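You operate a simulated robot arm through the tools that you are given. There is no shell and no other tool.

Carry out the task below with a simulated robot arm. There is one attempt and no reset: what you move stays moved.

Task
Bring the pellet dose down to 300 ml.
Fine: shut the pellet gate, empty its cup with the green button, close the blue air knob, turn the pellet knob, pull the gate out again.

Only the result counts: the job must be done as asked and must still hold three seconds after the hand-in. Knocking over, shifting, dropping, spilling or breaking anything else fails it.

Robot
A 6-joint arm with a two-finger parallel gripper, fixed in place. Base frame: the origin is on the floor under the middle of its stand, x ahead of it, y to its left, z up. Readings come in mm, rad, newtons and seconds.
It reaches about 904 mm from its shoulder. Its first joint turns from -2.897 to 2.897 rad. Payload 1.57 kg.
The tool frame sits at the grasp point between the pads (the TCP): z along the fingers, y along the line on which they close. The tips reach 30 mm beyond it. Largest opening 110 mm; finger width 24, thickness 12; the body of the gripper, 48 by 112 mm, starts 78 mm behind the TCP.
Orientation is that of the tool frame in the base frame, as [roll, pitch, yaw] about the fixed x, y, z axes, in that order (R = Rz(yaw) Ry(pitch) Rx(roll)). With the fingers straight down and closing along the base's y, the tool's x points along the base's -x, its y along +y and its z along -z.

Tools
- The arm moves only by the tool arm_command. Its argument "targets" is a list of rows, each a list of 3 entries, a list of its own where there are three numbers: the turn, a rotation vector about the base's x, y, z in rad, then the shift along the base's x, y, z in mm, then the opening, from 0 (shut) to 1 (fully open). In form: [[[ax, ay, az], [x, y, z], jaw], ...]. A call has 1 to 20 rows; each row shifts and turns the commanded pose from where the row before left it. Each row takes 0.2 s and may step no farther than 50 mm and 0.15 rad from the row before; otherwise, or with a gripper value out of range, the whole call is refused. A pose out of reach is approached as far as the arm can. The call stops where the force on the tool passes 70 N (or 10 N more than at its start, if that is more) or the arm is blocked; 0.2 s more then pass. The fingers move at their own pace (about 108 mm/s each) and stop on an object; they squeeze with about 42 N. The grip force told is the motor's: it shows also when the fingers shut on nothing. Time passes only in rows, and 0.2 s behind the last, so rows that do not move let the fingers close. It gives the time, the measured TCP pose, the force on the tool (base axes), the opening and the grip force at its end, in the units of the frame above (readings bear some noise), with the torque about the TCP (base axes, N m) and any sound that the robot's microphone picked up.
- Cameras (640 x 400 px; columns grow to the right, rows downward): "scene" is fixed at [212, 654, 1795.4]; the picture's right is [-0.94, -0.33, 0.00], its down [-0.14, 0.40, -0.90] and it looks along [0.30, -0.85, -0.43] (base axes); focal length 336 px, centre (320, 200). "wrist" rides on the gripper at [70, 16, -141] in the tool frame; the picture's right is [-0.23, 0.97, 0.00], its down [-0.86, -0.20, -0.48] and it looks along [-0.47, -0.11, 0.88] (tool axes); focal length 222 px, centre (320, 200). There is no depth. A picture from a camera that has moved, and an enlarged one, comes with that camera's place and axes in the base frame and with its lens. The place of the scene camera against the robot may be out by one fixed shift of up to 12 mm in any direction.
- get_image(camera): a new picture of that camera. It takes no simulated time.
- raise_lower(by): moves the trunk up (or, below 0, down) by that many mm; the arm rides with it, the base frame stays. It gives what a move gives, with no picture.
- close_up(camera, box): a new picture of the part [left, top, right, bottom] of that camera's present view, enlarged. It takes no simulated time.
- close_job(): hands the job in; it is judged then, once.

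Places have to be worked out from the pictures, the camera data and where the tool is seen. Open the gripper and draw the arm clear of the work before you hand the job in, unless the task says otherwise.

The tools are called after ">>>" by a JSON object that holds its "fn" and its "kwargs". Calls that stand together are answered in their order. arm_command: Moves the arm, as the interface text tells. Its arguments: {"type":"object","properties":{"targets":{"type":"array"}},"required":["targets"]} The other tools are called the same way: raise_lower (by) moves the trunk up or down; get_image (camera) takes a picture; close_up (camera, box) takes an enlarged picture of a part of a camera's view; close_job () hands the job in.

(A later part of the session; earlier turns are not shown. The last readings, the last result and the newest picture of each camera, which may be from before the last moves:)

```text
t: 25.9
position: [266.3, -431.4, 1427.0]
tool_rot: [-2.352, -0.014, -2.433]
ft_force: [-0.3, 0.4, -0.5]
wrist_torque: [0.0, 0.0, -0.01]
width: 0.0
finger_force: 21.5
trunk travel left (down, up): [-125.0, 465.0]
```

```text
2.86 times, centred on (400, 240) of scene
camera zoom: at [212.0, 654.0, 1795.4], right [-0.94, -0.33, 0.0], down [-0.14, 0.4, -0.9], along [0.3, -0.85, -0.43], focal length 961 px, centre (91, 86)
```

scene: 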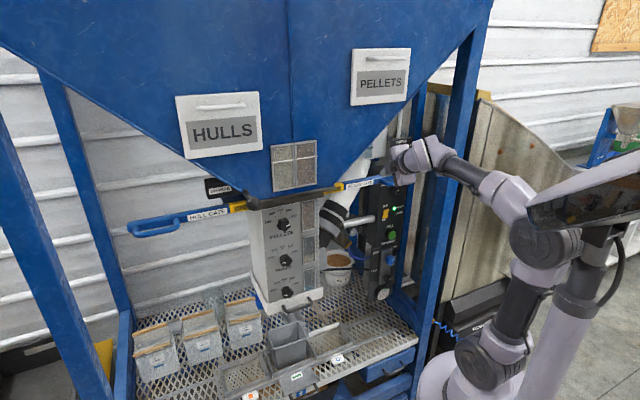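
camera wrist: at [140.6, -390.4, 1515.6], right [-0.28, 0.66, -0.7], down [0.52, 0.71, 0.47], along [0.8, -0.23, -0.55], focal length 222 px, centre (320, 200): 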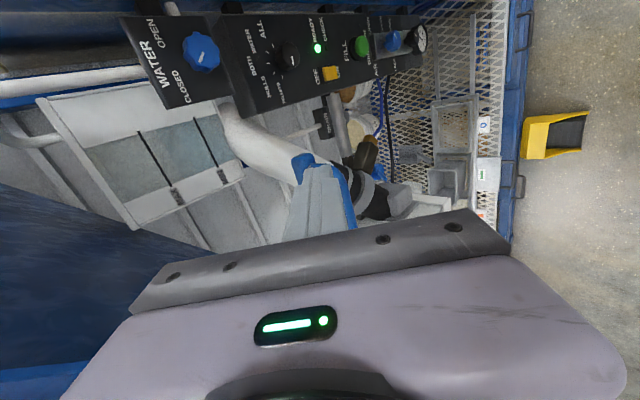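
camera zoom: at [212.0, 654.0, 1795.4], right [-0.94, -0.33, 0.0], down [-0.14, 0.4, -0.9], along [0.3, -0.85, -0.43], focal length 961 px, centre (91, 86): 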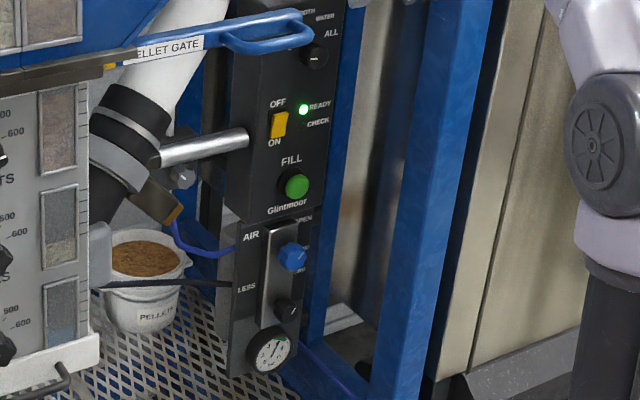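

The rotated close-up settles it: the selector's white mark points at PELLETS, so FILL will only empty the pellet cup, and the bucket stands under the column. The button face is at about (l -200, d 752, z 991), and the air knob at (l -205, d 750, z 854). I move right and down in front of the panel.

>>> {"fn": "arm_command", "kwargs": {"targets": [[[0, 0, 0], [-16.7, -41, 0], 0], [[0, 0, 0], [-16.7, -41, 0], 0], [[0, 0, 0], [-16.7, -41, 0], 0], [[0, 0, 0], [0, 0, -45], 0], [[0, 0, 0], [0, 0, -45], 0], [[0, 0, 0], [0, 0, -45], 0], [[0, 0, 0], [0, 0, -45], 0], [[0, 0, 0], [0, 0, -45], 0]]}}

>>> {"fn": "get_image", "kwargs": {"camera": "wrist"}}

>>> {"fn": "get_image", "kwargs": {"camera": "scene"}}

```text
t: 27.7
position: [217.2, -556.9, 1201.5]
tool_rot: [-2.353, -0.014, -2.435]
ft_force: [0.1, 0.3, 0.2]
wrist_torque: [0.02, -0.02, -0.02]
width: 0.0
finger_force: 21.3
trunk travel left (down, up): [-125.0, 465.0]
```

```text
taken
camera wrist: at [92.3, -516.8, 1291.1], right [-0.28, 0.66, -0.69], down [0.53, 0.71, 0.47], along [0.8, -0.23, -0.55], focal length 222 px, centre (320, 200)
```

wrist: 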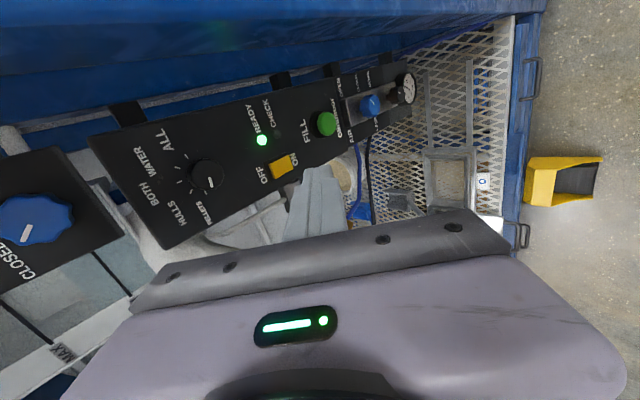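

```text
taken
```

scene: 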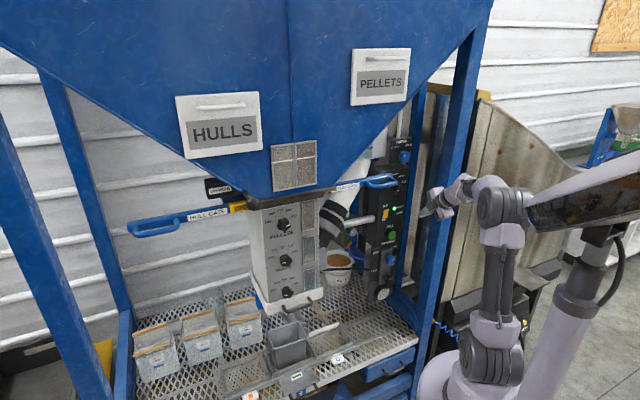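

All clear. I level the tool again while lowering to the green button's height.

>>> {"fn": "arm_command", "kwargs": {"targets": [[[-0.099, -0.0858, 0], [0, 0, -35], 0], [[-0.099, -0.0858, 0], [0, 0, -35], 0], [[-0.099, -0.0858, 0], [0, 0, -35], 0], [[-0.099, -0.0858, 0], [0, 0, -35], 0], [[-0.099, -0.0858, 0], [0, 0, -35], 0], [[-0.099, -0.0858, 0], [0, 0, -35], 0]]}}

>>> {"fn": "get_image", "kwargs": {"camera": "wrist"}}

>>> {"fn": "close_up", "kwargs": {"camera": "scene", "box": [340, 150, 480, 310]}}

```text
t: 29.1
position: [365.4, -674.2, 1324.2]
tool_rot: [-1.816, 0.022, -2.49]
ft_force: [-14.1, 18.9, 4.5]
wrist_torque: [-0.2, -0.18, 0.02]
width: 0.0
finger_force: 20.9
out of reach, approached as far as the arm can: row 1, 2, 3, 4, 5, 6
trunk travel left (down, up): [-125.0, 465.0]
```

```text
taken
camera wrist: at [224.2, -604.1, 1341.8], right [0.05, 0.34, -0.94], down [0.42, 0.84, 0.33], along [0.9, -0.41, -0.1], focal length 222 px, centre (320, 200)
```

wrist: 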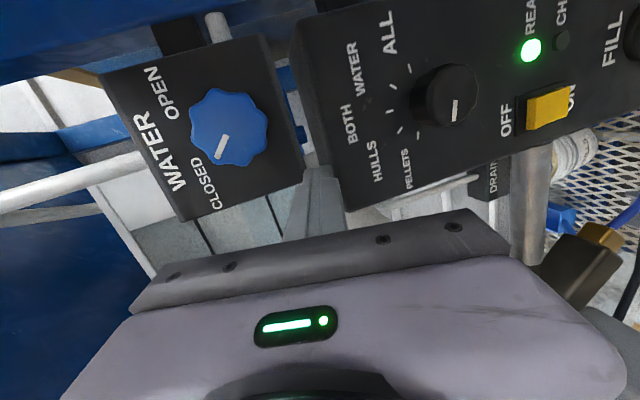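

```text
2.50 times, centred on (410, 230) of scene
camera zoom: at [212.0, 654.0, 1795.4], right [-0.94, -0.33, 0.0], down [-0.14, 0.4, -0.9], along [0.3, -0.85, -0.43], focal length 841 px, centre (95, 125)
```

zoom: 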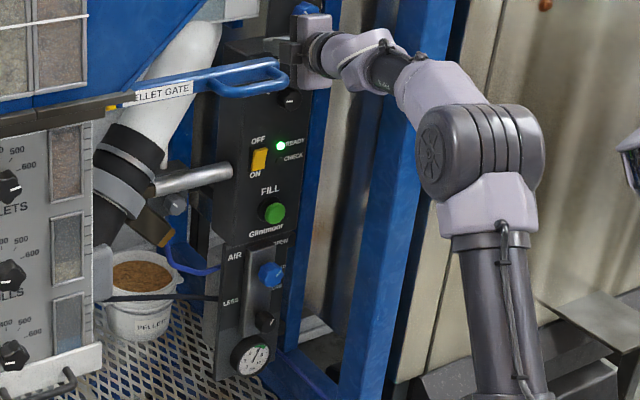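

The solver could not level the tool there, because the wrist was nearly straight, and it drifted forward and up until the fingertips touched near the panel top at 24 N. Nothing looks displaced. I retreat straight back along the tool axis first.

>>> {"fn": "arm_command", "kwargs": {"targets": [[[0, 0, 0], [-12, 15.4, 5], 0], [[0, 0, 0], [-12, 15.4, 5], 0]]}}

>>> {"fn": "get_image", "kwargs": {"camera": "wrist"}}

```text
t: 29.7
position: [351.5, -653.5, 1336.4]
tool_rot: [-1.832, 0.023, -2.492]
ft_force: [0.1, -0.7, 0.3]
wrist_torque: [-0.02, -0.07, 0.02]
width: 0.0
finger_force: 21.2
out of reach, approached as far as the arm can: row 1, 2
trunk travel left (down, up): [-125.0, 465.0]
```

```text
taken
camera wrist: at [210.3, -584.2, 1356.0], right [0.05, 0.35, -0.94], down [0.43, 0.84, 0.34], along [0.9, -0.41, -0.11], focal length 222 px, centre (320, 200)
```

wrist: 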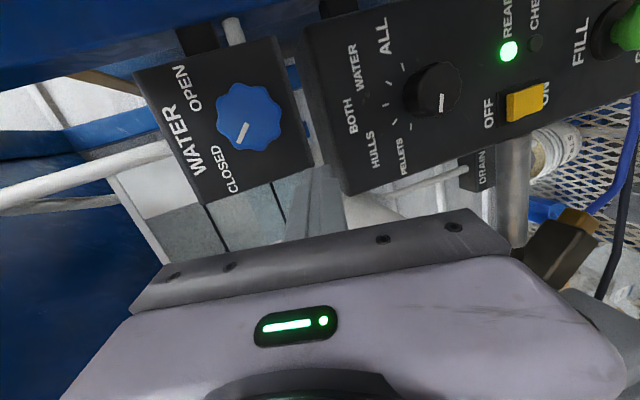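

Free again. I tilt the tool back down while withdrawing, which restores a healthy wrist bend.

>>> {"fn": "arm_command", "kwargs": {"targets": [[[0.099, 0.0858, 0], [-19.7, 22.7, 10], 0], [[0.099, 0.0858, 0], [-19.7, 22.7, 10], 0], [[0.099, 0.0858, 0], [-19.7, 22.7, 10], 0], [[0.099, 0.0858, 0], [-19.7, 22.7, 10], 0]]}}

```text
t: 30.7
position: [270.0, -562.0, 1378.8]
tool_rot: [-2.35, -0.012, -2.494]
ft_force: [0.0, -0.2, 0.0]
wrist_torque: [-0.01, 0.0, -0.02]
width: 0.1
finger_force: 20.7
trunk travel left (down, up): [-125.0, 465.0]
```

A clean posture again. My read of the limits: the wrist must stay bent at least 25–30°, and it cannot swing fully "above" the forearm. So I'll yaw the tool a little left (toward azimuth -36°) before lowering and levelling; that keeps a good bend all the way down to the button.

>>> {"fn": "arm_command", "kwargs": {"targets": [[[0, 0, 0.15], [-9, -20, -20], 0], [[0, 0, 0.15], [-9, -20, -20], 0], [[0, 0, 0], [0, -10, -40], 0], [[0, 0, 0], [0, -10, -40], 0], [[0, 0, 0], [0, 0, -40], 0], [[0, 0, 0], [0, 0, -30], 0]]}}

>>> {"fn": "get_image", "kwargs": {"camera": "wrist"}}

```text
t: 32.1
position: [253.4, -619.7, 1187.0]
tool_rot: [-2.347, -0.013, -2.194]
ft_force: [-0.3, -0.2, 0.3]
wrist_torque: [0.01, 0.01, 0.0]
width: 0.1
finger_force: 21.8
trunk travel left (down, up): [-125.0, 465.0]
```

```text
taken
camera wrist: at [122.6, -610.3, 1275.0], right [-0.43, 0.58, -0.7], down [0.34, 0.82, 0.47], along [0.84, -0.04, -0.54], focal length 222 px, centre (320, 200)
```

wrist: 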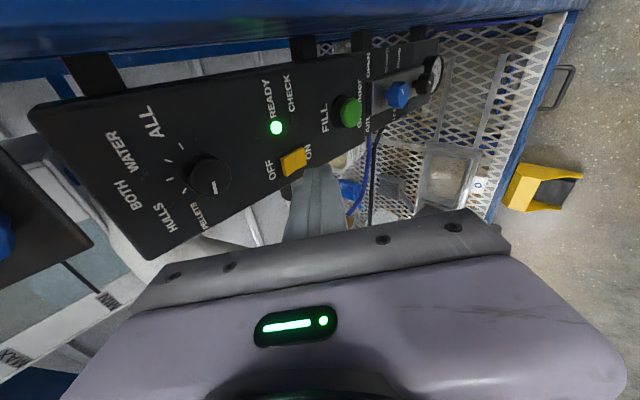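

No reach warnings. Now I level the tool in steps while going down, checking halfway.

>>> {"fn": "arm_command", "kwargs": {"targets": [[[-0.0777, -0.1055, 0], [0, 0, -32], 0], [[-0.0777, -0.1055, 0], [0, 0, -32], 0], [[-0.0777, -0.1055, 0], [0, 0, -32], 0]]}}

```text
t: 32.7
position: [312.2, -650.9, 1213.3]
tool_rot: [-2.156, 0.002, -2.224]
ft_force: [-29.8, 94.5, 3.2]
wrist_torque: [-7.03, -1.62, -15.45]
width: 0.0
finger_force: 21.0
out of reach, approached as far as the arm can: row 1, 2
trunk travel left (down, up): [-125.0, 465.0]
stopped in row 2: the force on the tool passed its limit at 127 N (the readings are from after the stop); the commanded pose is now the measured one
```

The arm deviated and something behind the TCP touched: the torque arm points to about 160 mm back, on the right side. I look before moving.

>>> {"fn": "get_image", "kwargs": {"camera": "scene"}}

>>> {"fn": "get_image", "kwargs": {"camera": "wrist"}}

>>> {"fn": "close_up", "kwargs": {"camera": "scene", "box": [360, 120, 520, 260]}}

```text
taken
```

scene: 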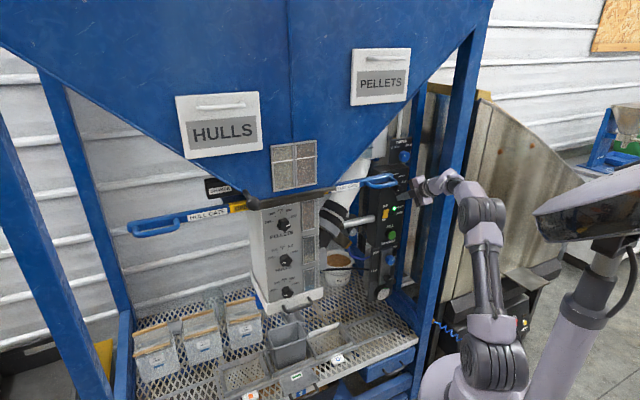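

```text
taken
camera wrist: at [169.1, -630.0, 1278.7], right [-0.29, 0.51, -0.81], down [0.29, 0.85, 0.43], along [0.91, -0.11, -0.4], focal length 222 px, centre (320, 200)
```

wrist: 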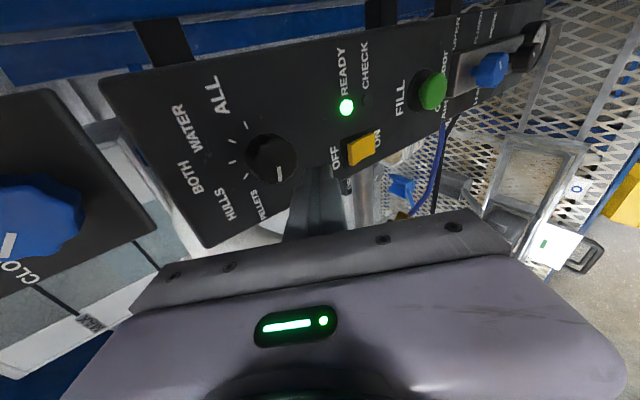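

```text
2.86 times, centred on (440, 190) of scene
camera zoom: at [212.0, 654.0, 1795.4], right [-0.94, -0.33, 0.0], down [-0.14, 0.4, -0.9], along [0.3, -0.85, -0.43], focal length 961 px, centre (-23, 229)
```

zoom: 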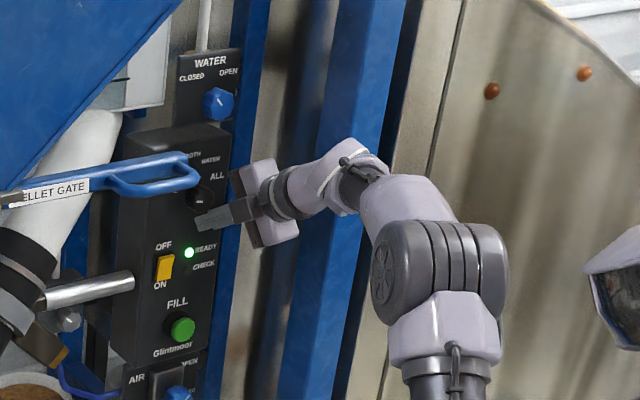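

The wrist camera on the tool's right side is against the big blue post, which stands closer than I had judged. I move away from it, toward +y, and restore the steeper tilt.

>>> {"fn": "arm_command", "kwargs": {"targets": [[[0, 0, 0], [-8, 25, 5], 0], [[0.0777, 0.1055, 0], [-15, 20, 10], 0], [[0.0777, 0.1055, 0], [-15, 20, 10], 0]]}}

>>> {"fn": "close_up", "kwargs": {"camera": "scene", "box": [360, 120, 520, 260]}}

>>> {"fn": "get_image", "kwargs": {"camera": "wrist"}}

```text
t: 33.5
position: [285.6, -603.9, 1231.8]
tool_rot: [-2.434, 0.001, -2.22]
ft_force: [0.2, 0.3, -0.1]
wrist_torque: [0.0, 0.0, 0.03]
width: 0.0
finger_force: 21.3
out of reach, approached as far as the arm can: row 1
trunk travel left (down, up): [-125.0, 465.0]
```

```text
2.86 times, centred on (440, 190) of scene
camera zoom: at [212.0, 654.0, 1795.4], right [-0.94, -0.33, 0.0], down [-0.14, 0.4, -0.9], along [0.3, -0.85, -0.43], focal length 961 px, centre (-23, 229)
```

zoom: 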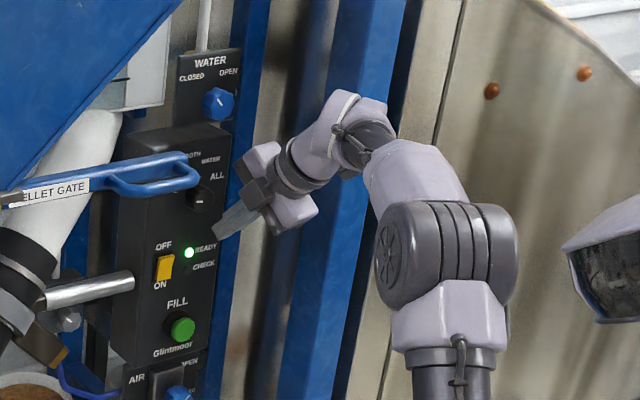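

```text
taken
camera wrist: at [159.8, -596.2, 1329.0], right [-0.45, 0.63, -0.63], down [0.39, 0.78, 0.49], along [0.8, -0.03, -0.6], focal length 222 px, centre (320, 200)
```

wrist: 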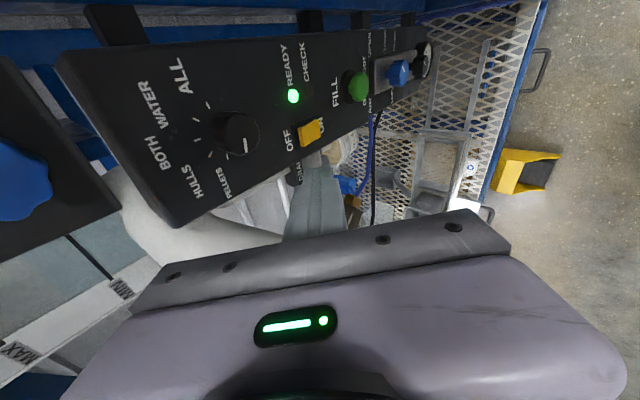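

Clear of the post. I suspect the tool-roll joint is near its end, so I test rolling the tool further (camera from the right side toward underneath), which also takes the camera away from the post.

>>> {"fn": "arm_command", "kwargs": {"targets": [[[0.0776, -0.0589, -0.114], [-10, 12, 0], 0], [[0.0776, -0.0589, -0.114], [-10, 12, 0], 0], [[0.0776, -0.0589, -0.114], [0, 0, 0], 0], [[0.0776, -0.0589, -0.114], [0, 0, 0], 0]]}}

```text
t: 34.5
position: [264.6, -580.1, 1233.1]
tool_rot: [-2.528, 0.378, -2.703]
ft_force: [0.5, -0.5, 0.5]
wrist_torque: [-0.01, 0.02, -0.01]
width: 0.0
finger_force: 21.5
trunk travel left (down, up): [-125.0, 465.0]
```

The roll is free in that direction. Now I retry levelling in two small steps.

>>> {"fn": "arm_command", "kwargs": {"targets": [[[-0.0792, -0.1044, 0], [0, 0, -15], 0], [[-0.0792, -0.1044, 0], [0, 0, -15], 0]]}}

```text
t: 35.1
position: [265.7, -580.6, 1203.2]
tool_rot: [-2.26, 0.485, -2.59]
ft_force: [0.0, 0.0, 0.3]
wrist_torque: [-0.01, -0.01, 0.04]
width: 0.0
finger_force: 21.2
trunk travel left (down, up): [-125.0, 465.0]
```

With the extra roll the levelling works, so the roll joint was the limit. I now rotate in one smooth turn toward a level tool at azimuth -36° with the camera on the left, away from the post; first half now.

>>> {"fn": "arm_command", "kwargs": {"targets": [[[0.1011, -0.0914, -0.0414], [0, 0, -8], 0], [[0.1011, -0.0914, -0.0414], [0, 0, -8], 0], [[0.1011, -0.0914, -0.0414], [0, 0, -8], 0], [[0.1011, -0.0914, -0.0414], [0, 0, -8], 0], [[0.1011, -0.0914, -0.0414], [0, 0, -8], 0], [[0.1011, -0.0914, -0.0414], [0, 0, -8], 0]]}}

>>> {"fn": "get_image", "kwargs": {"camera": "scene"}}

>>> {"fn": "get_image", "kwargs": {"camera": "wrist"}}

```text
t: 36.5
position: [264.8, -580.7, 1154.5]
tool_rot: [-3.048, 1.142, 2.812]
ft_force: [0.1, 0.5, -0.3]
wrist_torque: [0.0, -0.03, 0.0]
width: 0.1
finger_force: 21.1
trunk travel left (down, up): [-125.0, 465.0]
```

```text
taken
```

scene: 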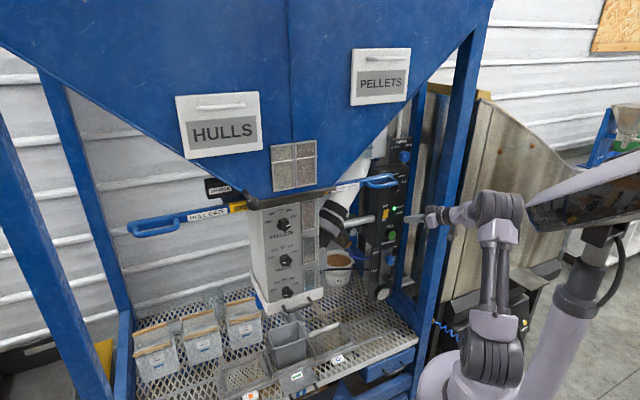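

```text
taken
camera wrist: at [127.1, -503.5, 1149.1], right [0.48, 0.86, 0.17], down [-0.14, -0.12, 0.98], along [0.87, -0.5, 0.06], focal length 222 px, centre (320, 200)
```

wrist: 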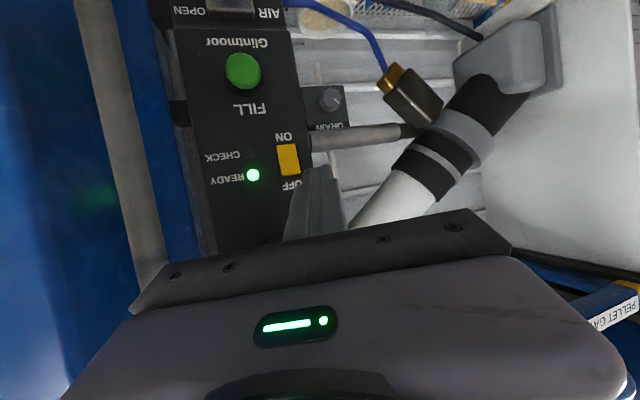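

Smooth so far, and the camera now sees the panel upside down from below. I complete the turn while lowering toward button height.

>>> {"fn": "arm_command", "kwargs": {"targets": [[[0.1011, -0.0914, -0.0414], [0, -2, -10], 0], [[0.1011, -0.0914, -0.0414], [0, -2, -10], 0], [[0.1011, -0.0914, -0.0414], [0, -2, -10], 0], [[0.1011, -0.0914, -0.0414], [0, -2, -10], 0], [[0.1011, -0.0914, -0.0414], [0, -2, -10], 0], [[0.1011, -0.0914, -0.0414], [0, -2, -10], 0]]}}

>>> {"fn": "get_image", "kwargs": {"camera": "wrist"}}

```text
t: 37.9
position: [266.6, -593.7, 1094.6]
tool_rot: [1.813, 0.783, 1.304]
ft_force: [-0.2, -0.2, 0.2]
wrist_torque: [-0.01, 0.0, 0.01]
width: 0.1
finger_force: 21.2
trunk travel left (down, up): [-125.0, 465.0]
```

```text
taken
camera wrist: at [159.3, -477.0, 1081.0], right [0.36, 0.43, 0.83], down [-0.67, -0.5, 0.55], along [0.65, -0.75, 0.11], focal length 222 px, centre (320, 200)
```

wrist: 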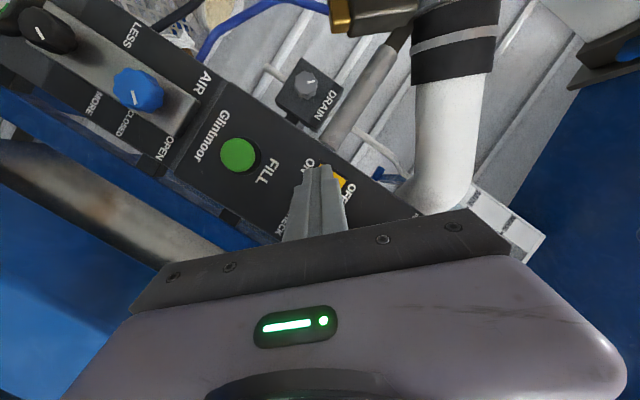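

Still smooth. Last six steps of the turn.

>>> {"fn": "arm_command", "kwargs": {"targets": [[[0.1011, -0.0914, -0.0414], [-2, -4, -10], 0], [[0.1011, -0.0914, -0.0414], [-2, -4, -10], 0], [[0.1011, -0.0914, -0.0414], [-2, -4, -10], 0], [[0.1011, -0.0914, -0.0414], [-2, -4, -10], 0], [[0.1011, -0.0914, -0.0414], [-2, -4, -10], 0], [[0.1011, -0.0914, -0.0414], [-2, -4, -10], 0]]}}

>>> {"fn": "get_image", "kwargs": {"camera": "wrist"}}

>>> {"fn": "close_up", "kwargs": {"camera": "scene", "box": [350, 170, 490, 310]}}

```text
t: 39.3
position: [253.5, -616.8, 1034.1]
tool_rot: [1.569, -0.003, 0.94]
ft_force: [-0.3, -0.6, 0.6]
wrist_torque: [-0.02, -0.02, 0.04]
width: 0.0
finger_force: 21.1
trunk travel left (down, up): [-125.0, 465.0]
```

```text
taken
camera wrist: at [180.3, -477.8, 1050.9], right [-0.14, -0.18, 0.97], down [-0.89, -0.41, -0.2], along [0.43, -0.89, -0.11], focal length 222 px, centre (320, 200)
```

wrist: 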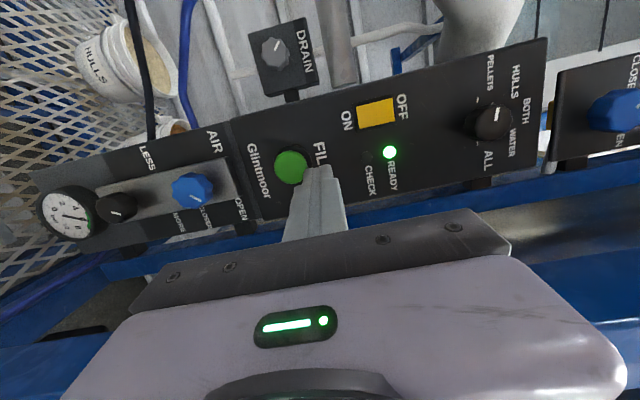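

```text
2.86 times, centred on (420, 240) of scene
camera zoom: at [212.0, 654.0, 1795.4], right [-0.94, -0.33, 0.0], down [-0.14, 0.4, -0.9], along [0.3, -0.85, -0.43], focal length 961 px, centre (34, 86)
```

zoom: 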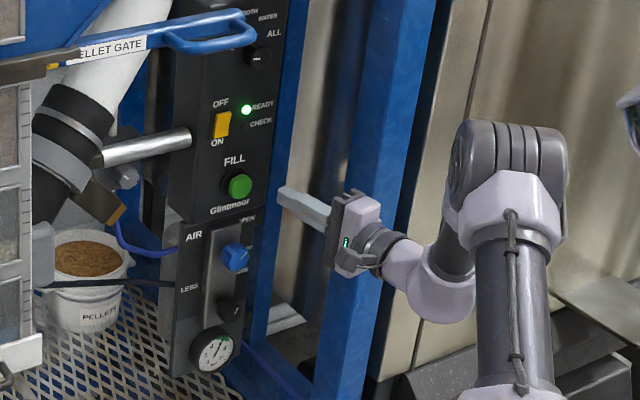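

The posture is good: level tool, camera on the left, well clear of the post. I zoom in on the selector, the button and the air valve from this close view.

>>> {"fn": "close_up", "kwargs": {"camera": "wrist", "box": [140, 130, 260, 250]}}

>>> {"fn": "close_up", "kwargs": {"camera": "wrist", "box": [450, 50, 640, 190]}}

>>> {"fn": "close_up", "kwargs": {"camera": "wrist", "box": [240, 90, 420, 230]}}

```text
3.33 times, centred on (200, 190) of wrist
camera zoom: at [180.3, -477.8, 1050.9], right [-0.14, -0.18, 0.97], down [-0.89, -0.41, -0.2], along [0.43, -0.89, -0.11], focal length 740 px, centre (720, 233)
```

zoom: 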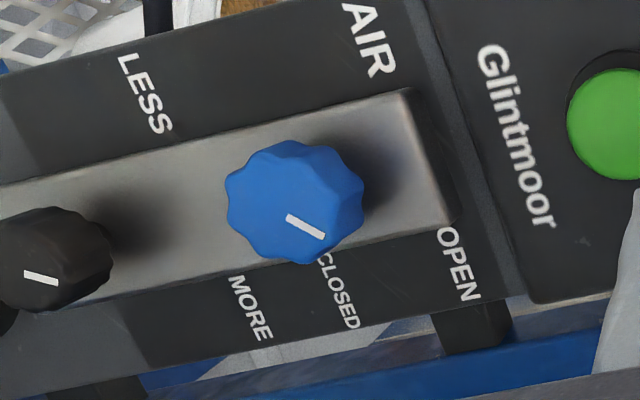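

```text
2.86 times, centred on (545, 120) of wrist
camera zoom: at [180.3, -477.8, 1050.9], right [-0.14, -0.18, 0.97], down [-0.89, -0.41, -0.2], along [0.43, -0.89, -0.11], focal length 635 px, centre (-323, 429)
```

zoom: 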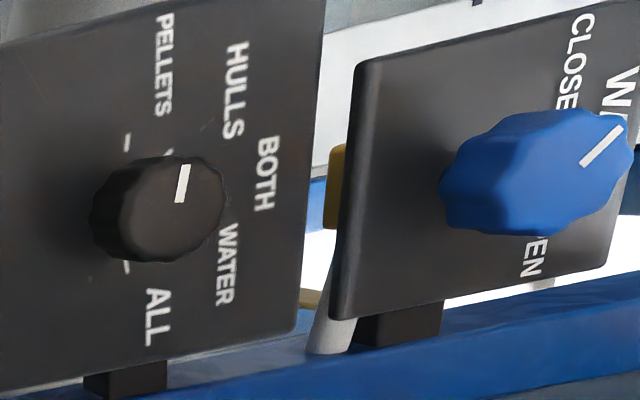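

```text
2.86 times, centred on (330, 160) of wrist
camera zoom: at [180.3, -477.8, 1050.9], right [-0.14, -0.18, 0.97], down [-0.89, -0.41, -0.2], along [0.43, -0.89, -0.11], focal length 635 px, centre (291, 314)
```

zoom: 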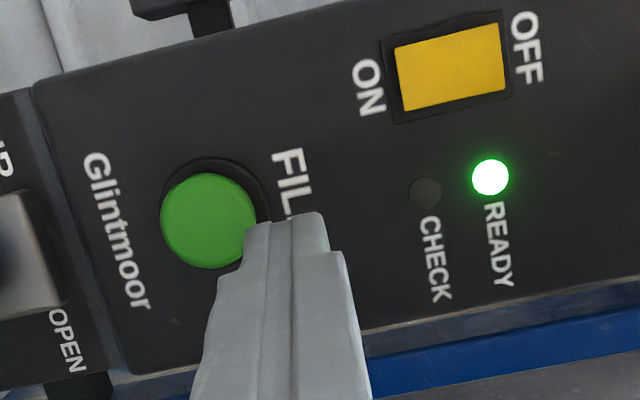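

Confirmed: the selector is on PELLETS, READY is lit, and the air knob points up-right at OPEN with CLOSED clockwise from it. Two wrist views agree on the button at (l -201, d 751, z 993). I line up and approach to about 10 mm short of it.

>>> {"fn": "arm_command", "kwargs": {"targets": [[[0, 0, 0], [3.8, 3.3, -41], 0], [[0, 0, 0], [26.2, -30.2, 0], 0], [[0, 0, 0], [24, -27.6, 0], 0]]}}

>>> {"fn": "get_image", "kwargs": {"camera": "wrist"}}

>>> {"fn": "close_up", "kwargs": {"camera": "scene", "box": [350, 170, 450, 270]}}

```text
t: 40.1
position: [307.4, -671.9, 991.2]
tool_rot: [1.568, -0.001, 0.941]
ft_force: [-0.6, 0.2, 0.4]
wrist_torque: [0.05, 0.0, 0.01]
width: 0.0
finger_force: 20.9
trunk travel left (down, up): [-125.0, 465.0]
```

```text
taken
camera wrist: at [234.4, -532.1, 1007.6], right [-0.14, -0.18, 0.97], down [-0.89, -0.41, -0.2], along [0.43, -0.89, -0.11], focal length 222 px, centre (320, 200)
```

wrist: 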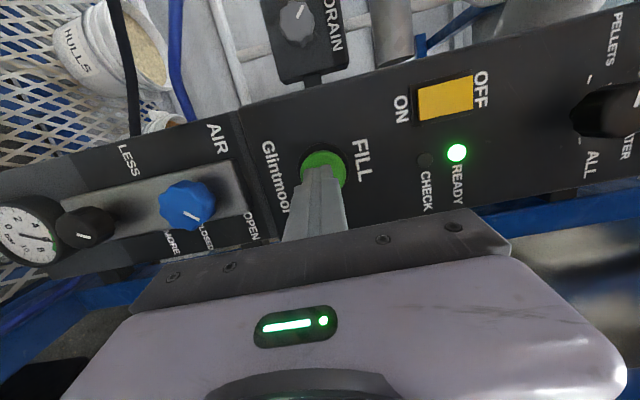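

```text
4.00 times, centred on (400, 220) of scene
camera zoom: at [212.0, 654.0, 1795.4], right [-0.94, -0.33, 0.0], down [-0.14, 0.4, -0.9], along [0.3, -0.85, -0.43], focal length 1346 px, centre (0, 120)
```

zoom: 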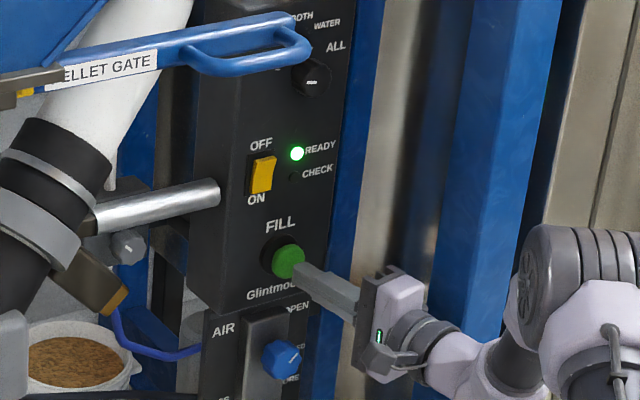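

The tips are lined up on the button's centre. I press straight along the panel normal in 4 mm steps, watching the force and sounds.

>>> {"fn": "arm_command", "kwargs": {"targets": [[[0, 0, 0], [2.6, -3.0, 0], 0], [[0, 0, 0], [2.6, -3.0, 0], 0], [[0, 0, 0], [2.6, -3.0, 0], 0], [[0, 0, 0], [2.6, -3.0, 0], 0]]}}

```text
t: 41.1
position: [318.2, -683.5, 993.3]
tool_rot: [1.57, -0.002, 0.941]
ft_force: [-2.0, 4.7, -0.7]
wrist_torque: [0.02, 0.0, -0.01]
width: 0.4
finger_force: 21.6
trunk travel left (down, up): [-125.0, 465.0]
```

A spring force of about 5 N: the button is being pushed. I press a little further until it bottoms or clicks.

>>> {"fn": "arm_command", "kwargs": {"targets": [[[0, 0, 0], [1.97, -2.27, 0], 0], [[0, 0, 0], [1.97, -2.27, 0], 0]]}}

>>> {"fn": "close_up", "kwargs": {"camera": "scene", "box": [230, 170, 430, 370]}}

```text
t: 41.7
position: [319.5, -685.8, 993.9]
tool_rot: [1.57, -0.001, 0.941]
ft_force: [-15.2, 21.1, -6.2]
wrist_torque: [0.23, 0.11, -0.04]
width: 0.0
finger_force: 21.3
trunk travel left (down, up): [-125.0, 465.0]
```

```text
2.00 times, centred on (330, 270) of scene
camera zoom: at [212.0, 654.0, 1795.4], right [-0.94, -0.33, 0.0], down [-0.14, 0.4, -0.9], along [0.3, -0.85, -0.43], focal length 673 px, centre (300, 60)
```

zoom: 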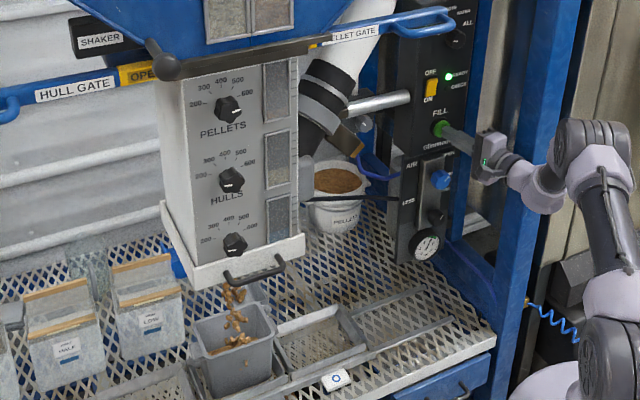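

It works: pellets are dropping into the bucket. I hold the button a moment and check the cup's sight window.

>>> {"fn": "arm_command", "kwargs": {"targets": [[[0, 0, 0], [0, 0, 0], 0], [[0, 0, 0], [0, 0, 0], 0], [[0, 0, 0], [0, 0, 0], 0], [[0, 0, 0], [0, 0, 0], 0], [[0, 0, 0], [0, 0, 0], 0]]}}

>>> {"fn": "close_up", "kwargs": {"camera": "scene", "box": [230, 180, 350, 370]}}

```text
t: 42.9
position: [319.4, -689.1, 993.9]
tool_rot: [1.568, -0.001, 0.941]
ft_force: [-18.8, 24.2, -14.1]
wrist_torque: [0.37, 0.19, -0.09]
width: 0.1
finger_force: 21.3
trunk travel left (down, up): [-125.0, 465.0]
```

```text
2.11 times, centred on (290, 275) of scene
camera zoom: at [212.0, 654.0, 1795.4], right [-0.94, -0.33, 0.0], down [-0.14, 0.4, -0.9], along [0.3, -0.85, -0.43], focal length 708 px, centre (383, 42)
```

zoom: 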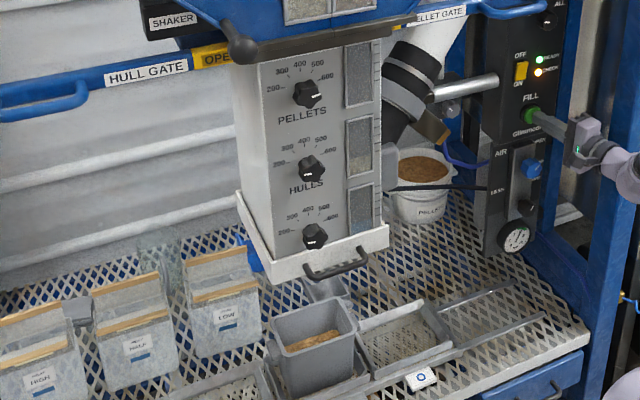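

The pellet window now looks empty, the dose is in the bucket, and the CHECK lamp has come on (cup not refilled). I release the button and back off.

>>> {"fn": "arm_command", "kwargs": {"targets": [[[0, 0, 0], [-9.8, 11.3, 0], 0], [[0, 0, 0], [-19.7, 22.7, 0], 0], [[0, 0, 0], [-26.2, 30.2, 0], 0], [[0, 0, 0], [-10, 11.5, 0], 0]]}}

>>> {"fn": "close_up", "kwargs": {"camera": "scene", "box": [270, 180, 350, 300]}}

>>> {"fn": "get_image", "kwargs": {"camera": "wrist"}}

```text
t: 43.9
position: [254.0, -613.0, 995.3]
tool_rot: [1.567, -0.003, 0.94]
ft_force: [0.0, 0.4, 0.3]
wrist_torque: [0.0, -0.03, 0.0]
width: 0.0
finger_force: 21.1
trunk travel left (down, up): [-125.0, 465.0]
```

```text
3.33 times, centred on (310, 240) of scene
camera zoom: at [212.0, 654.0, 1795.4], right [-0.94, -0.33, 0.0], down [-0.14, 0.4, -0.9], along [0.3, -0.85, -0.43], focal length 1122 px, centre (353, 67)
```

zoom: 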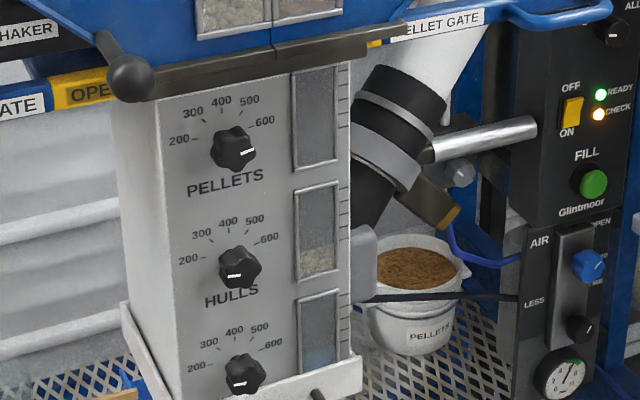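

```text
taken
camera wrist: at [181.3, -473.3, 1011.1], right [-0.14, -0.18, 0.97], down [-0.89, -0.41, -0.2], along [0.44, -0.89, -0.11], focal length 222 px, centre (320, 200)
```

wrist: 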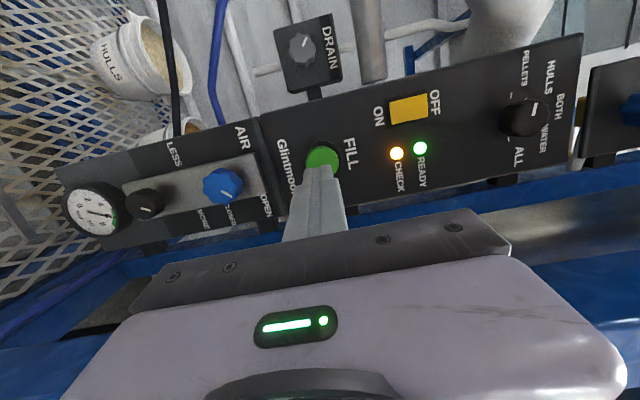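

The pellet cup is empty (clear window) and the button is released. Next is the air knob at about (l -202, d 748, z 861). I lower the trunk by its remaining 125 mm, which carries the tool straight down to that height.

>>> {"fn": "raise_lower", "kwargs": {"by": -125}}

>>> {"fn": "get_image", "kwargs": {"camera": "wrist"}}

>>> {"fn": "close_up", "kwargs": {"camera": "wrist", "box": [240, 90, 420, 230]}}

```text
t: 45.5
position: [254.7, -612.6, 869.1]
tool_rot: [1.57, -0.002, 0.941]
ft_force: [0.2, 1.0, 0.1]
wrist_torque: [0.01, 0.0, -0.02]
width: 0.0
finger_force: 21.5
trunk travel left (down, up): [0.0, 590.0]
```

```text
taken
camera wrist: at [181.8, -473.6, 886.0], right [-0.14, -0.18, 0.97], down [-0.89, -0.41, -0.2], along [0.44, -0.89, -0.11], focal length 222 px, centre (320, 200)
```

wrist: 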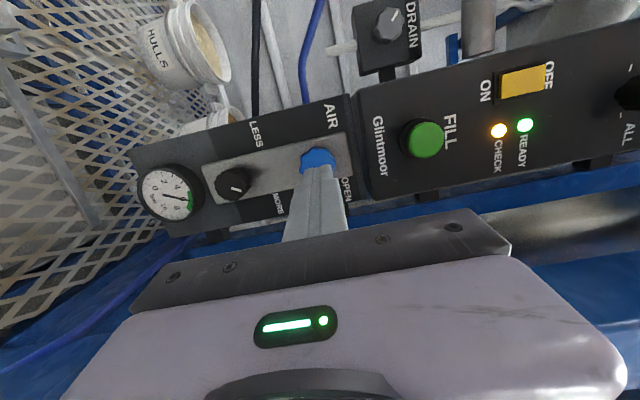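

```text
2.86 times, centred on (330, 160) of wrist
camera zoom: at [181.8, -473.6, 886.0], right [-0.14, -0.18, 0.97], down [-0.89, -0.41, -0.2], along [0.44, -0.89, -0.11], focal length 635 px, centre (291, 314)
```

zoom: 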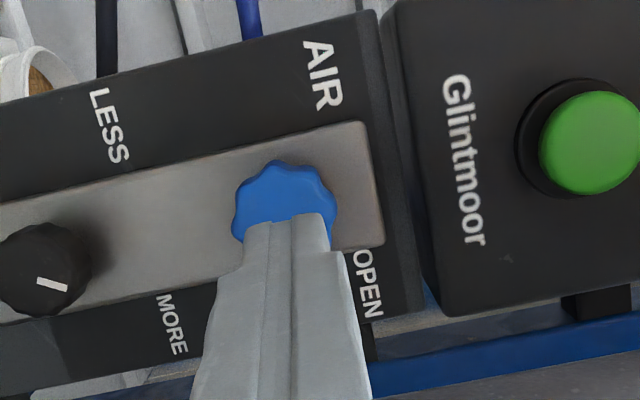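

The air knob is right in front of the fingertips: (l -200, z 862), about 46 mm across. I roll the tool back 30° to have turning range, open the fingers to about 82 mm, and check.

>>> {"fn": "arm_command", "kwargs": {"targets": [[[-0.1058, 0.0773, 0], [1.7, 1.5, -3.3], 0.75], [[-0.1058, 0.0773, 0], [0, 0, -3.3], 0.75], [[-0.1058, 0.0773, 0], [0, 0, 0], 0.75], [[-0.1058, 0.0773, 0], [0, 0, 0], 0.75]]}}

>>> {"fn": "get_image", "kwargs": {"camera": "wrist"}}

```text
t: 46.5
position: [256.6, -610.7, 862.9]
tool_rot: [1.568, 0.526, 0.939]
ft_force: [0.5, 0.0, 0.3]
wrist_torque: [-0.01, -0.02, 0.02]
width: 82.6
finger_force: 0.0
trunk travel left (down, up): [0.0, 590.0]
```

```text
taken
camera wrist: at [182.2, -473.2, 841.7], right [0.17, 0.24, 0.96], down [-0.88, -0.4, 0.26], along [0.44, -0.89, 0.14], focal length 222 px, centre (320, 200)
```

wrist: 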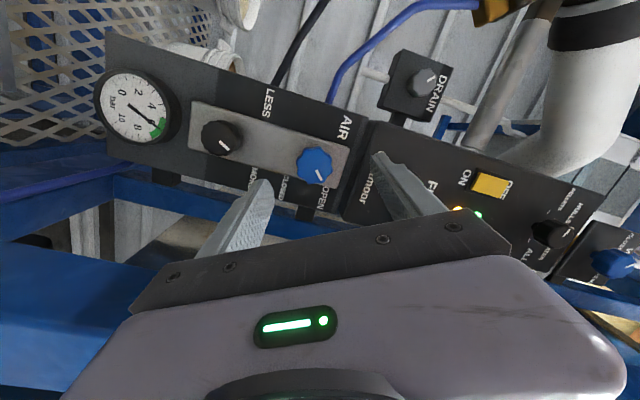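

>>> {"fn": "close_up", "kwargs": {"camera": "wrist", "box": [230, 100, 390, 230]}}

```text
3.08 times, centred on (310, 165) of wrist
camera zoom: at [182.2, -473.2, 841.7], right [0.17, 0.24, 0.96], down [-0.88, -0.4, 0.26], along [0.44, -0.89, 0.14], focal length 684 px, centre (351, 308)
```

zoom: 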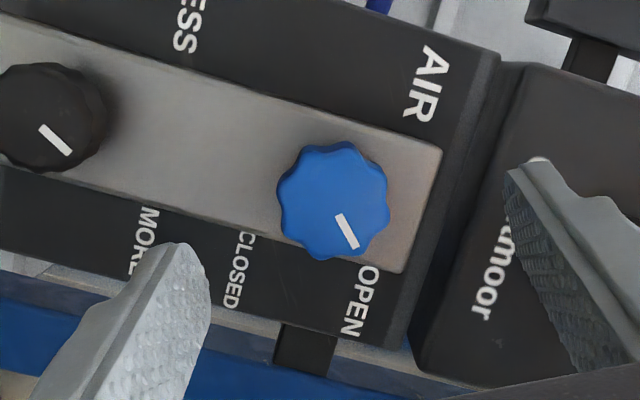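

The mark is clearly at OPEN (45° right of up), and the CLOSED label sits near 125–135°, so closing is a 90° clockwise turn. I roll back another 15° and approach to just short of the knob.

>>> {"fn": "arm_command", "kwargs": {"targets": [[[-0.1058, 0.0773, 0], [0, 0, 0], 0.75], [[-0.1058, 0.0773, 0], [-1.4, -1.2, -0.5], 0.75], [[0, 0, 0], [26.2, -30.2, 0], 0.75], [[0, 0, 0], [22.9, -26.4, 0], 0.75]]}}

>>> {"fn": "get_image", "kwargs": {"camera": "wrist"}}

>>> {"fn": "close_up", "kwargs": {"camera": "scene", "box": [360, 220, 440, 310]}}

```text
t: 47.5
position: [303.5, -669.8, 864.0]
tool_rot: [1.571, 0.782, 0.941]
ft_force: [0.4, 1.0, -0.2]
wrist_torque: [0.01, 0.01, -0.02]
width: 82.4
finger_force: 0.2
trunk travel left (down, up): [0.0, 590.0]
```

```text
taken
camera wrist: at [225.0, -538.0, 826.5], right [0.31, 0.43, 0.85], down [-0.83, -0.32, 0.46], along [0.47, -0.85, 0.25], focal length 222 px, centre (320, 200)
```

wrist: 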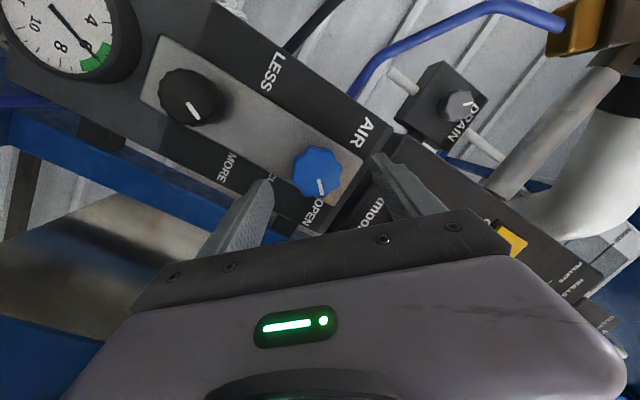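

```text
4.44 times, centred on (400, 265) of scene
camera zoom: at [212.0, 654.0, 1795.4], right [-0.94, -0.33, 0.0], down [-0.14, 0.4, -0.9], along [0.3, -0.85, -0.43], focal length 1495 px, centre (-36, -89)
```

zoom: 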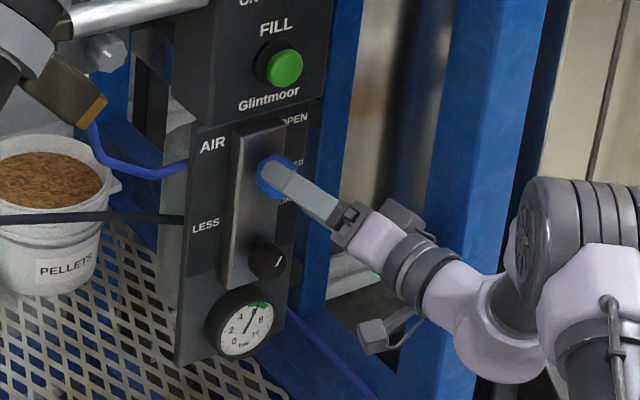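

The knob's centre lies right on the tool axis, as the projection check agrees within 2 px. I advance 27 mm along the tool axis so that the fingers straddle the knob.

>>> {"fn": "arm_command", "kwargs": {"targets": [[[0, 0, 0], [7.27, -5.31, -0.5], 0.75], [[0, 0, 0], [7.27, -5.31, -0.5], 0.75], [[0, 0, 0], [7.27, -5.31, -0.5], 0.75]]}}

>>> {"fn": "get_image", "kwargs": {"camera": "wrist"}}

>>> {"fn": "close_up", "kwargs": {"camera": "scene", "box": [360, 220, 440, 310]}}

```text
t: 48.2
position: [324.9, -685.4, 860.5]
tool_rot: [1.569, 0.784, 0.941]
ft_force: [0.4, -0.1, 0.2]
wrist_torque: [-0.02, 0.01, -0.02]
width: 82.6
finger_force: 0.0
trunk travel left (down, up): [0.0, 590.0]
```

```text
taken
camera wrist: at [247.2, -553.3, 824.1], right [0.31, 0.43, 0.85], down [-0.83, -0.32, 0.46], along [0.47, -0.85, 0.25], focal length 222 px, centre (320, 200)
```

wrist: 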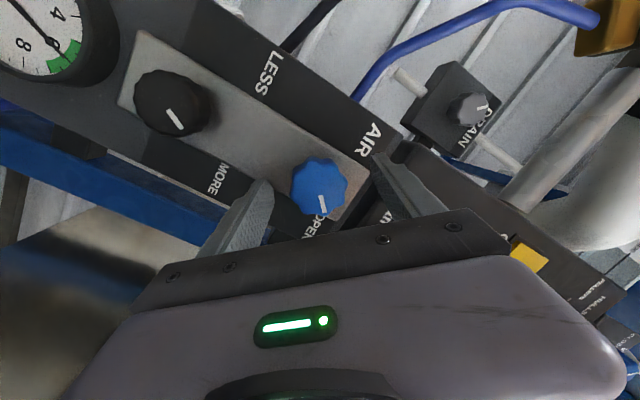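

```text
4.44 times, centred on (400, 265) of scene
camera zoom: at [212.0, 654.0, 1795.4], right [-0.94, -0.33, 0.0], down [-0.14, 0.4, -0.9], along [0.3, -0.85, -0.43], focal length 1495 px, centre (-36, -89)
```

zoom: 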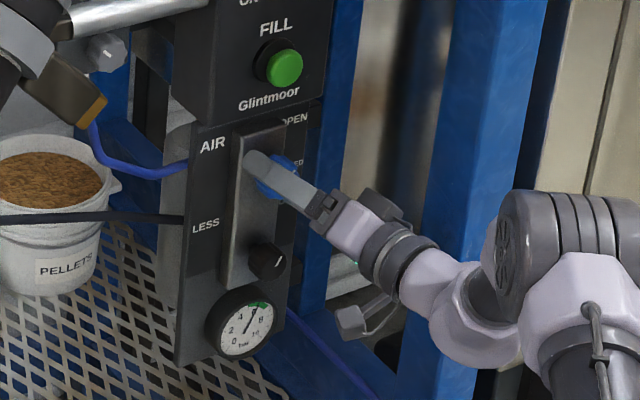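

The fingers are on either side of the knob with no contact force. I close the grip on it.

>>> {"fn": "arm_command", "kwargs": {"targets": [[[0, 0, 0], [0, 0, 0], 0], [[0, 0, 0], [0, 0, 0], 0], [[0, 0, 0], [0, 0, 0], 0]]}}

>>> {"fn": "get_image", "kwargs": {"camera": "wrist"}}

```text
t: 49.0
position: [324.7, -686.7, 858.8]
tool_rot: [1.573, 0.784, 0.943]
ft_force: [-6.7, -7.2, -8.2]
wrist_torque: [0.49, 0.47, -1.4]
width: 47.9
finger_force: 44.9
trunk travel left (down, up): [0.0, 590.0]
```

```text
taken
camera wrist: at [246.6, -554.1, 822.7], right [0.31, 0.42, 0.85], down [-0.83, -0.32, 0.46], along [0.47, -0.85, 0.25], focal length 222 px, centre (320, 200)
```

wrist: 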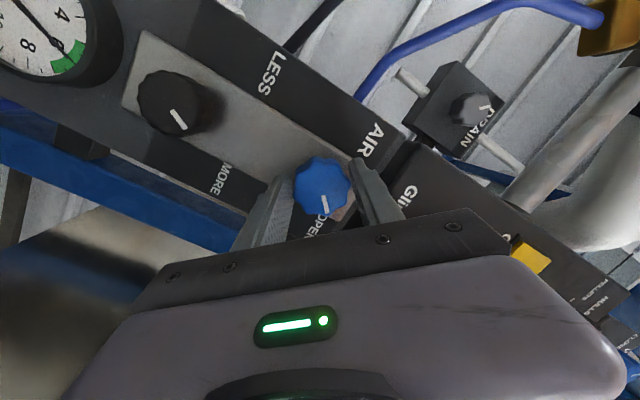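

A firm grip at 48 mm. I turn clockwise about the tool axis in 7.5° steps, first 30°, and check.

>>> {"fn": "arm_command", "kwargs": {"targets": [[[0.1058, -0.0773, 0], [0, 0, 0], 0], [[0.1058, -0.0773, 0], [0, 0, 0], 0], [[0.1058, -0.0773, 0], [0, 0, 0], 0], [[0.1058, -0.0773, 0], [0, 0, 0], 0]]}}

>>> {"fn": "get_image", "kwargs": {"camera": "wrist"}}

```text
t: 50.0
position: [326.2, -684.8, 861.3]
tool_rot: [1.568, 0.257, 0.942]
ft_force: [-4.1, -8.4, 0.5]
wrist_torque: [0.28, 0.26, -0.68]
width: 46.8
finger_force: 45.4
trunk travel left (down, up): [0.0, 590.0]
```

```text
taken
camera wrist: at [253.9, -545.2, 858.9], right [0.01, 0.03, 1.0], down [-0.9, -0.43, 0.02], along [0.43, -0.9, 0.02], focal length 222 px, centre (320, 200)
```

wrist: 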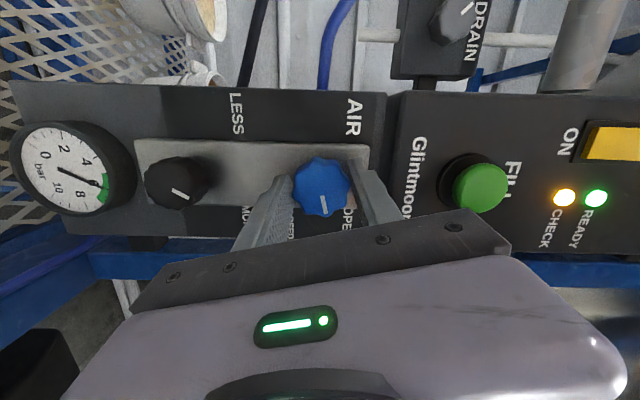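

The knob turns along with the gripper. I continue the remaining 60°.

>>> {"fn": "arm_command", "kwargs": {"targets": [[[0.1058, -0.0773, 0], [0, 0, 0], 0], [[0.1058, -0.0773, 0], [0, 0, 0], 0], [[0.1058, -0.0773, 0], [0, 0, 0], 0], [[0.1058, -0.0773, 0], [0, 0, 0], 0], [[0.1058, -0.0773, 0], [0, 0, 0], 0], [[0.1058, -0.0773, 0], [0, 0, 0], 0]]}}

>>> {"fn": "get_image", "kwargs": {"camera": "wrist"}}

```text
t: 51.5
position: [326.2, -686.1, 863.3]
tool_rot: [1.561, -0.527, 0.944]
ft_force: [-6.3, -6.7, 18.7]
wrist_torque: [-1.38, -1.33, -0.04]
width: 47.3
finger_force: 44.9
trunk travel left (down, up): [0.0, 590.0]
```

```text
taken
camera wrist: at [242.1, -560.0, 912.3], right [-0.41, -0.55, 0.73], down [-0.76, -0.24, -0.61], along [0.5, -0.8, -0.32], focal length 222 px, centre (320, 200)
```

wrist: 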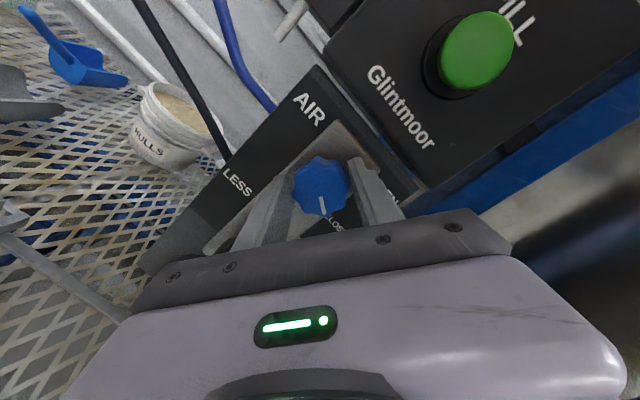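

At 75° the mark has come around to the CLOSED label and the resisting torque is still low. I turn the last 15°.

>>> {"fn": "arm_command", "kwargs": {"targets": [[[0.1058, -0.0773, 0], [0, 0, 0], 0], [[0.1058, -0.0773, 0], [0, 0, 0], 0]]}}

>>> {"fn": "get_image", "kwargs": {"camera": "wrist"}}

>>> {"fn": "close_up", "kwargs": {"camera": "wrist", "box": [230, 100, 430, 240]}}

```text
t: 52.0
position: [324.6, -685.7, 864.2]
tool_rot: [1.56, -0.787, 0.947]
ft_force: [-4.5, -17.8, 32.6]
wrist_torque: [-1.66, -0.55, -0.58]
width: 47.6
finger_force: 45.4
trunk travel left (down, up): [0.0, 590.0]
```

```text
taken
camera wrist: at [233.0, -571.6, 924.6], right [-0.51, -0.68, 0.53], down [-0.65, -0.09, -0.75], along [0.56, -0.72, -0.4], focal length 222 px, centre (320, 200)
```

wrist: 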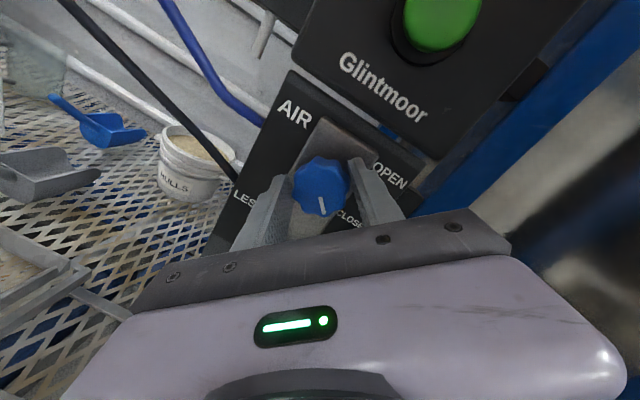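

```text
2.86 times, centred on (330, 170) of wrist
camera zoom: at [233.0, -571.6, 924.6], right [-0.51, -0.68, 0.53], down [-0.65, -0.09, -0.75], along [0.56, -0.72, -0.4], focal length 635 px, centre (291, 286)
```

zoom: 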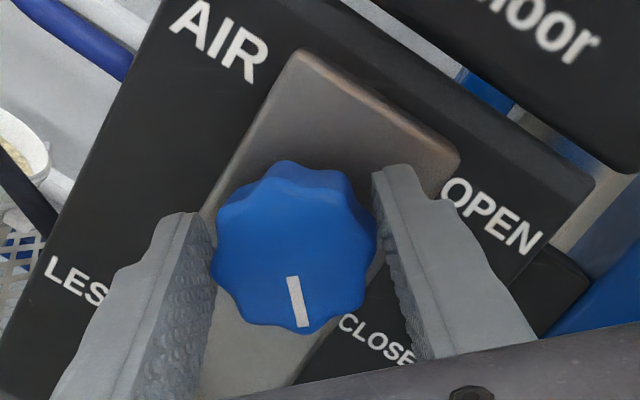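

The mark now points at about 133°, right at CLOSED. I nudge a little further to make sure it is at its stop.

>>> {"fn": "arm_command", "kwargs": {"targets": [[[0.0646, -0.0472, 0], [0, 0, 0], 0], [[0, 0, 0], [0, 0, 0], 0]]}}

>>> {"fn": "close_up", "kwargs": {"camera": "wrist", "box": [230, 100, 430, 240]}}

```text
t: 52.6
position: [325.1, -684.8, 865.4]
tool_rot: [1.558, -0.867, 0.947]
ft_force: [-6.7, -20.4, 36.4]
wrist_torque: [-1.34, -0.48, -0.88]
width: 47.5
finger_force: 45.1
trunk travel left (down, up): [0.0, 590.0]
```

```text
2.86 times, centred on (330, 170) of wrist
camera zoom: at [229.6, -575.5, 927.4], right [-0.53, -0.71, 0.46], down [-0.62, -0.04, -0.79], along [0.58, -0.7, -0.42], focal length 635 px, centre (291, 286)
```

zoom: 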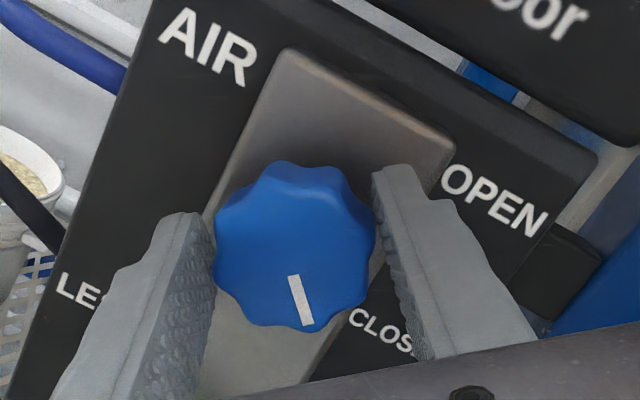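

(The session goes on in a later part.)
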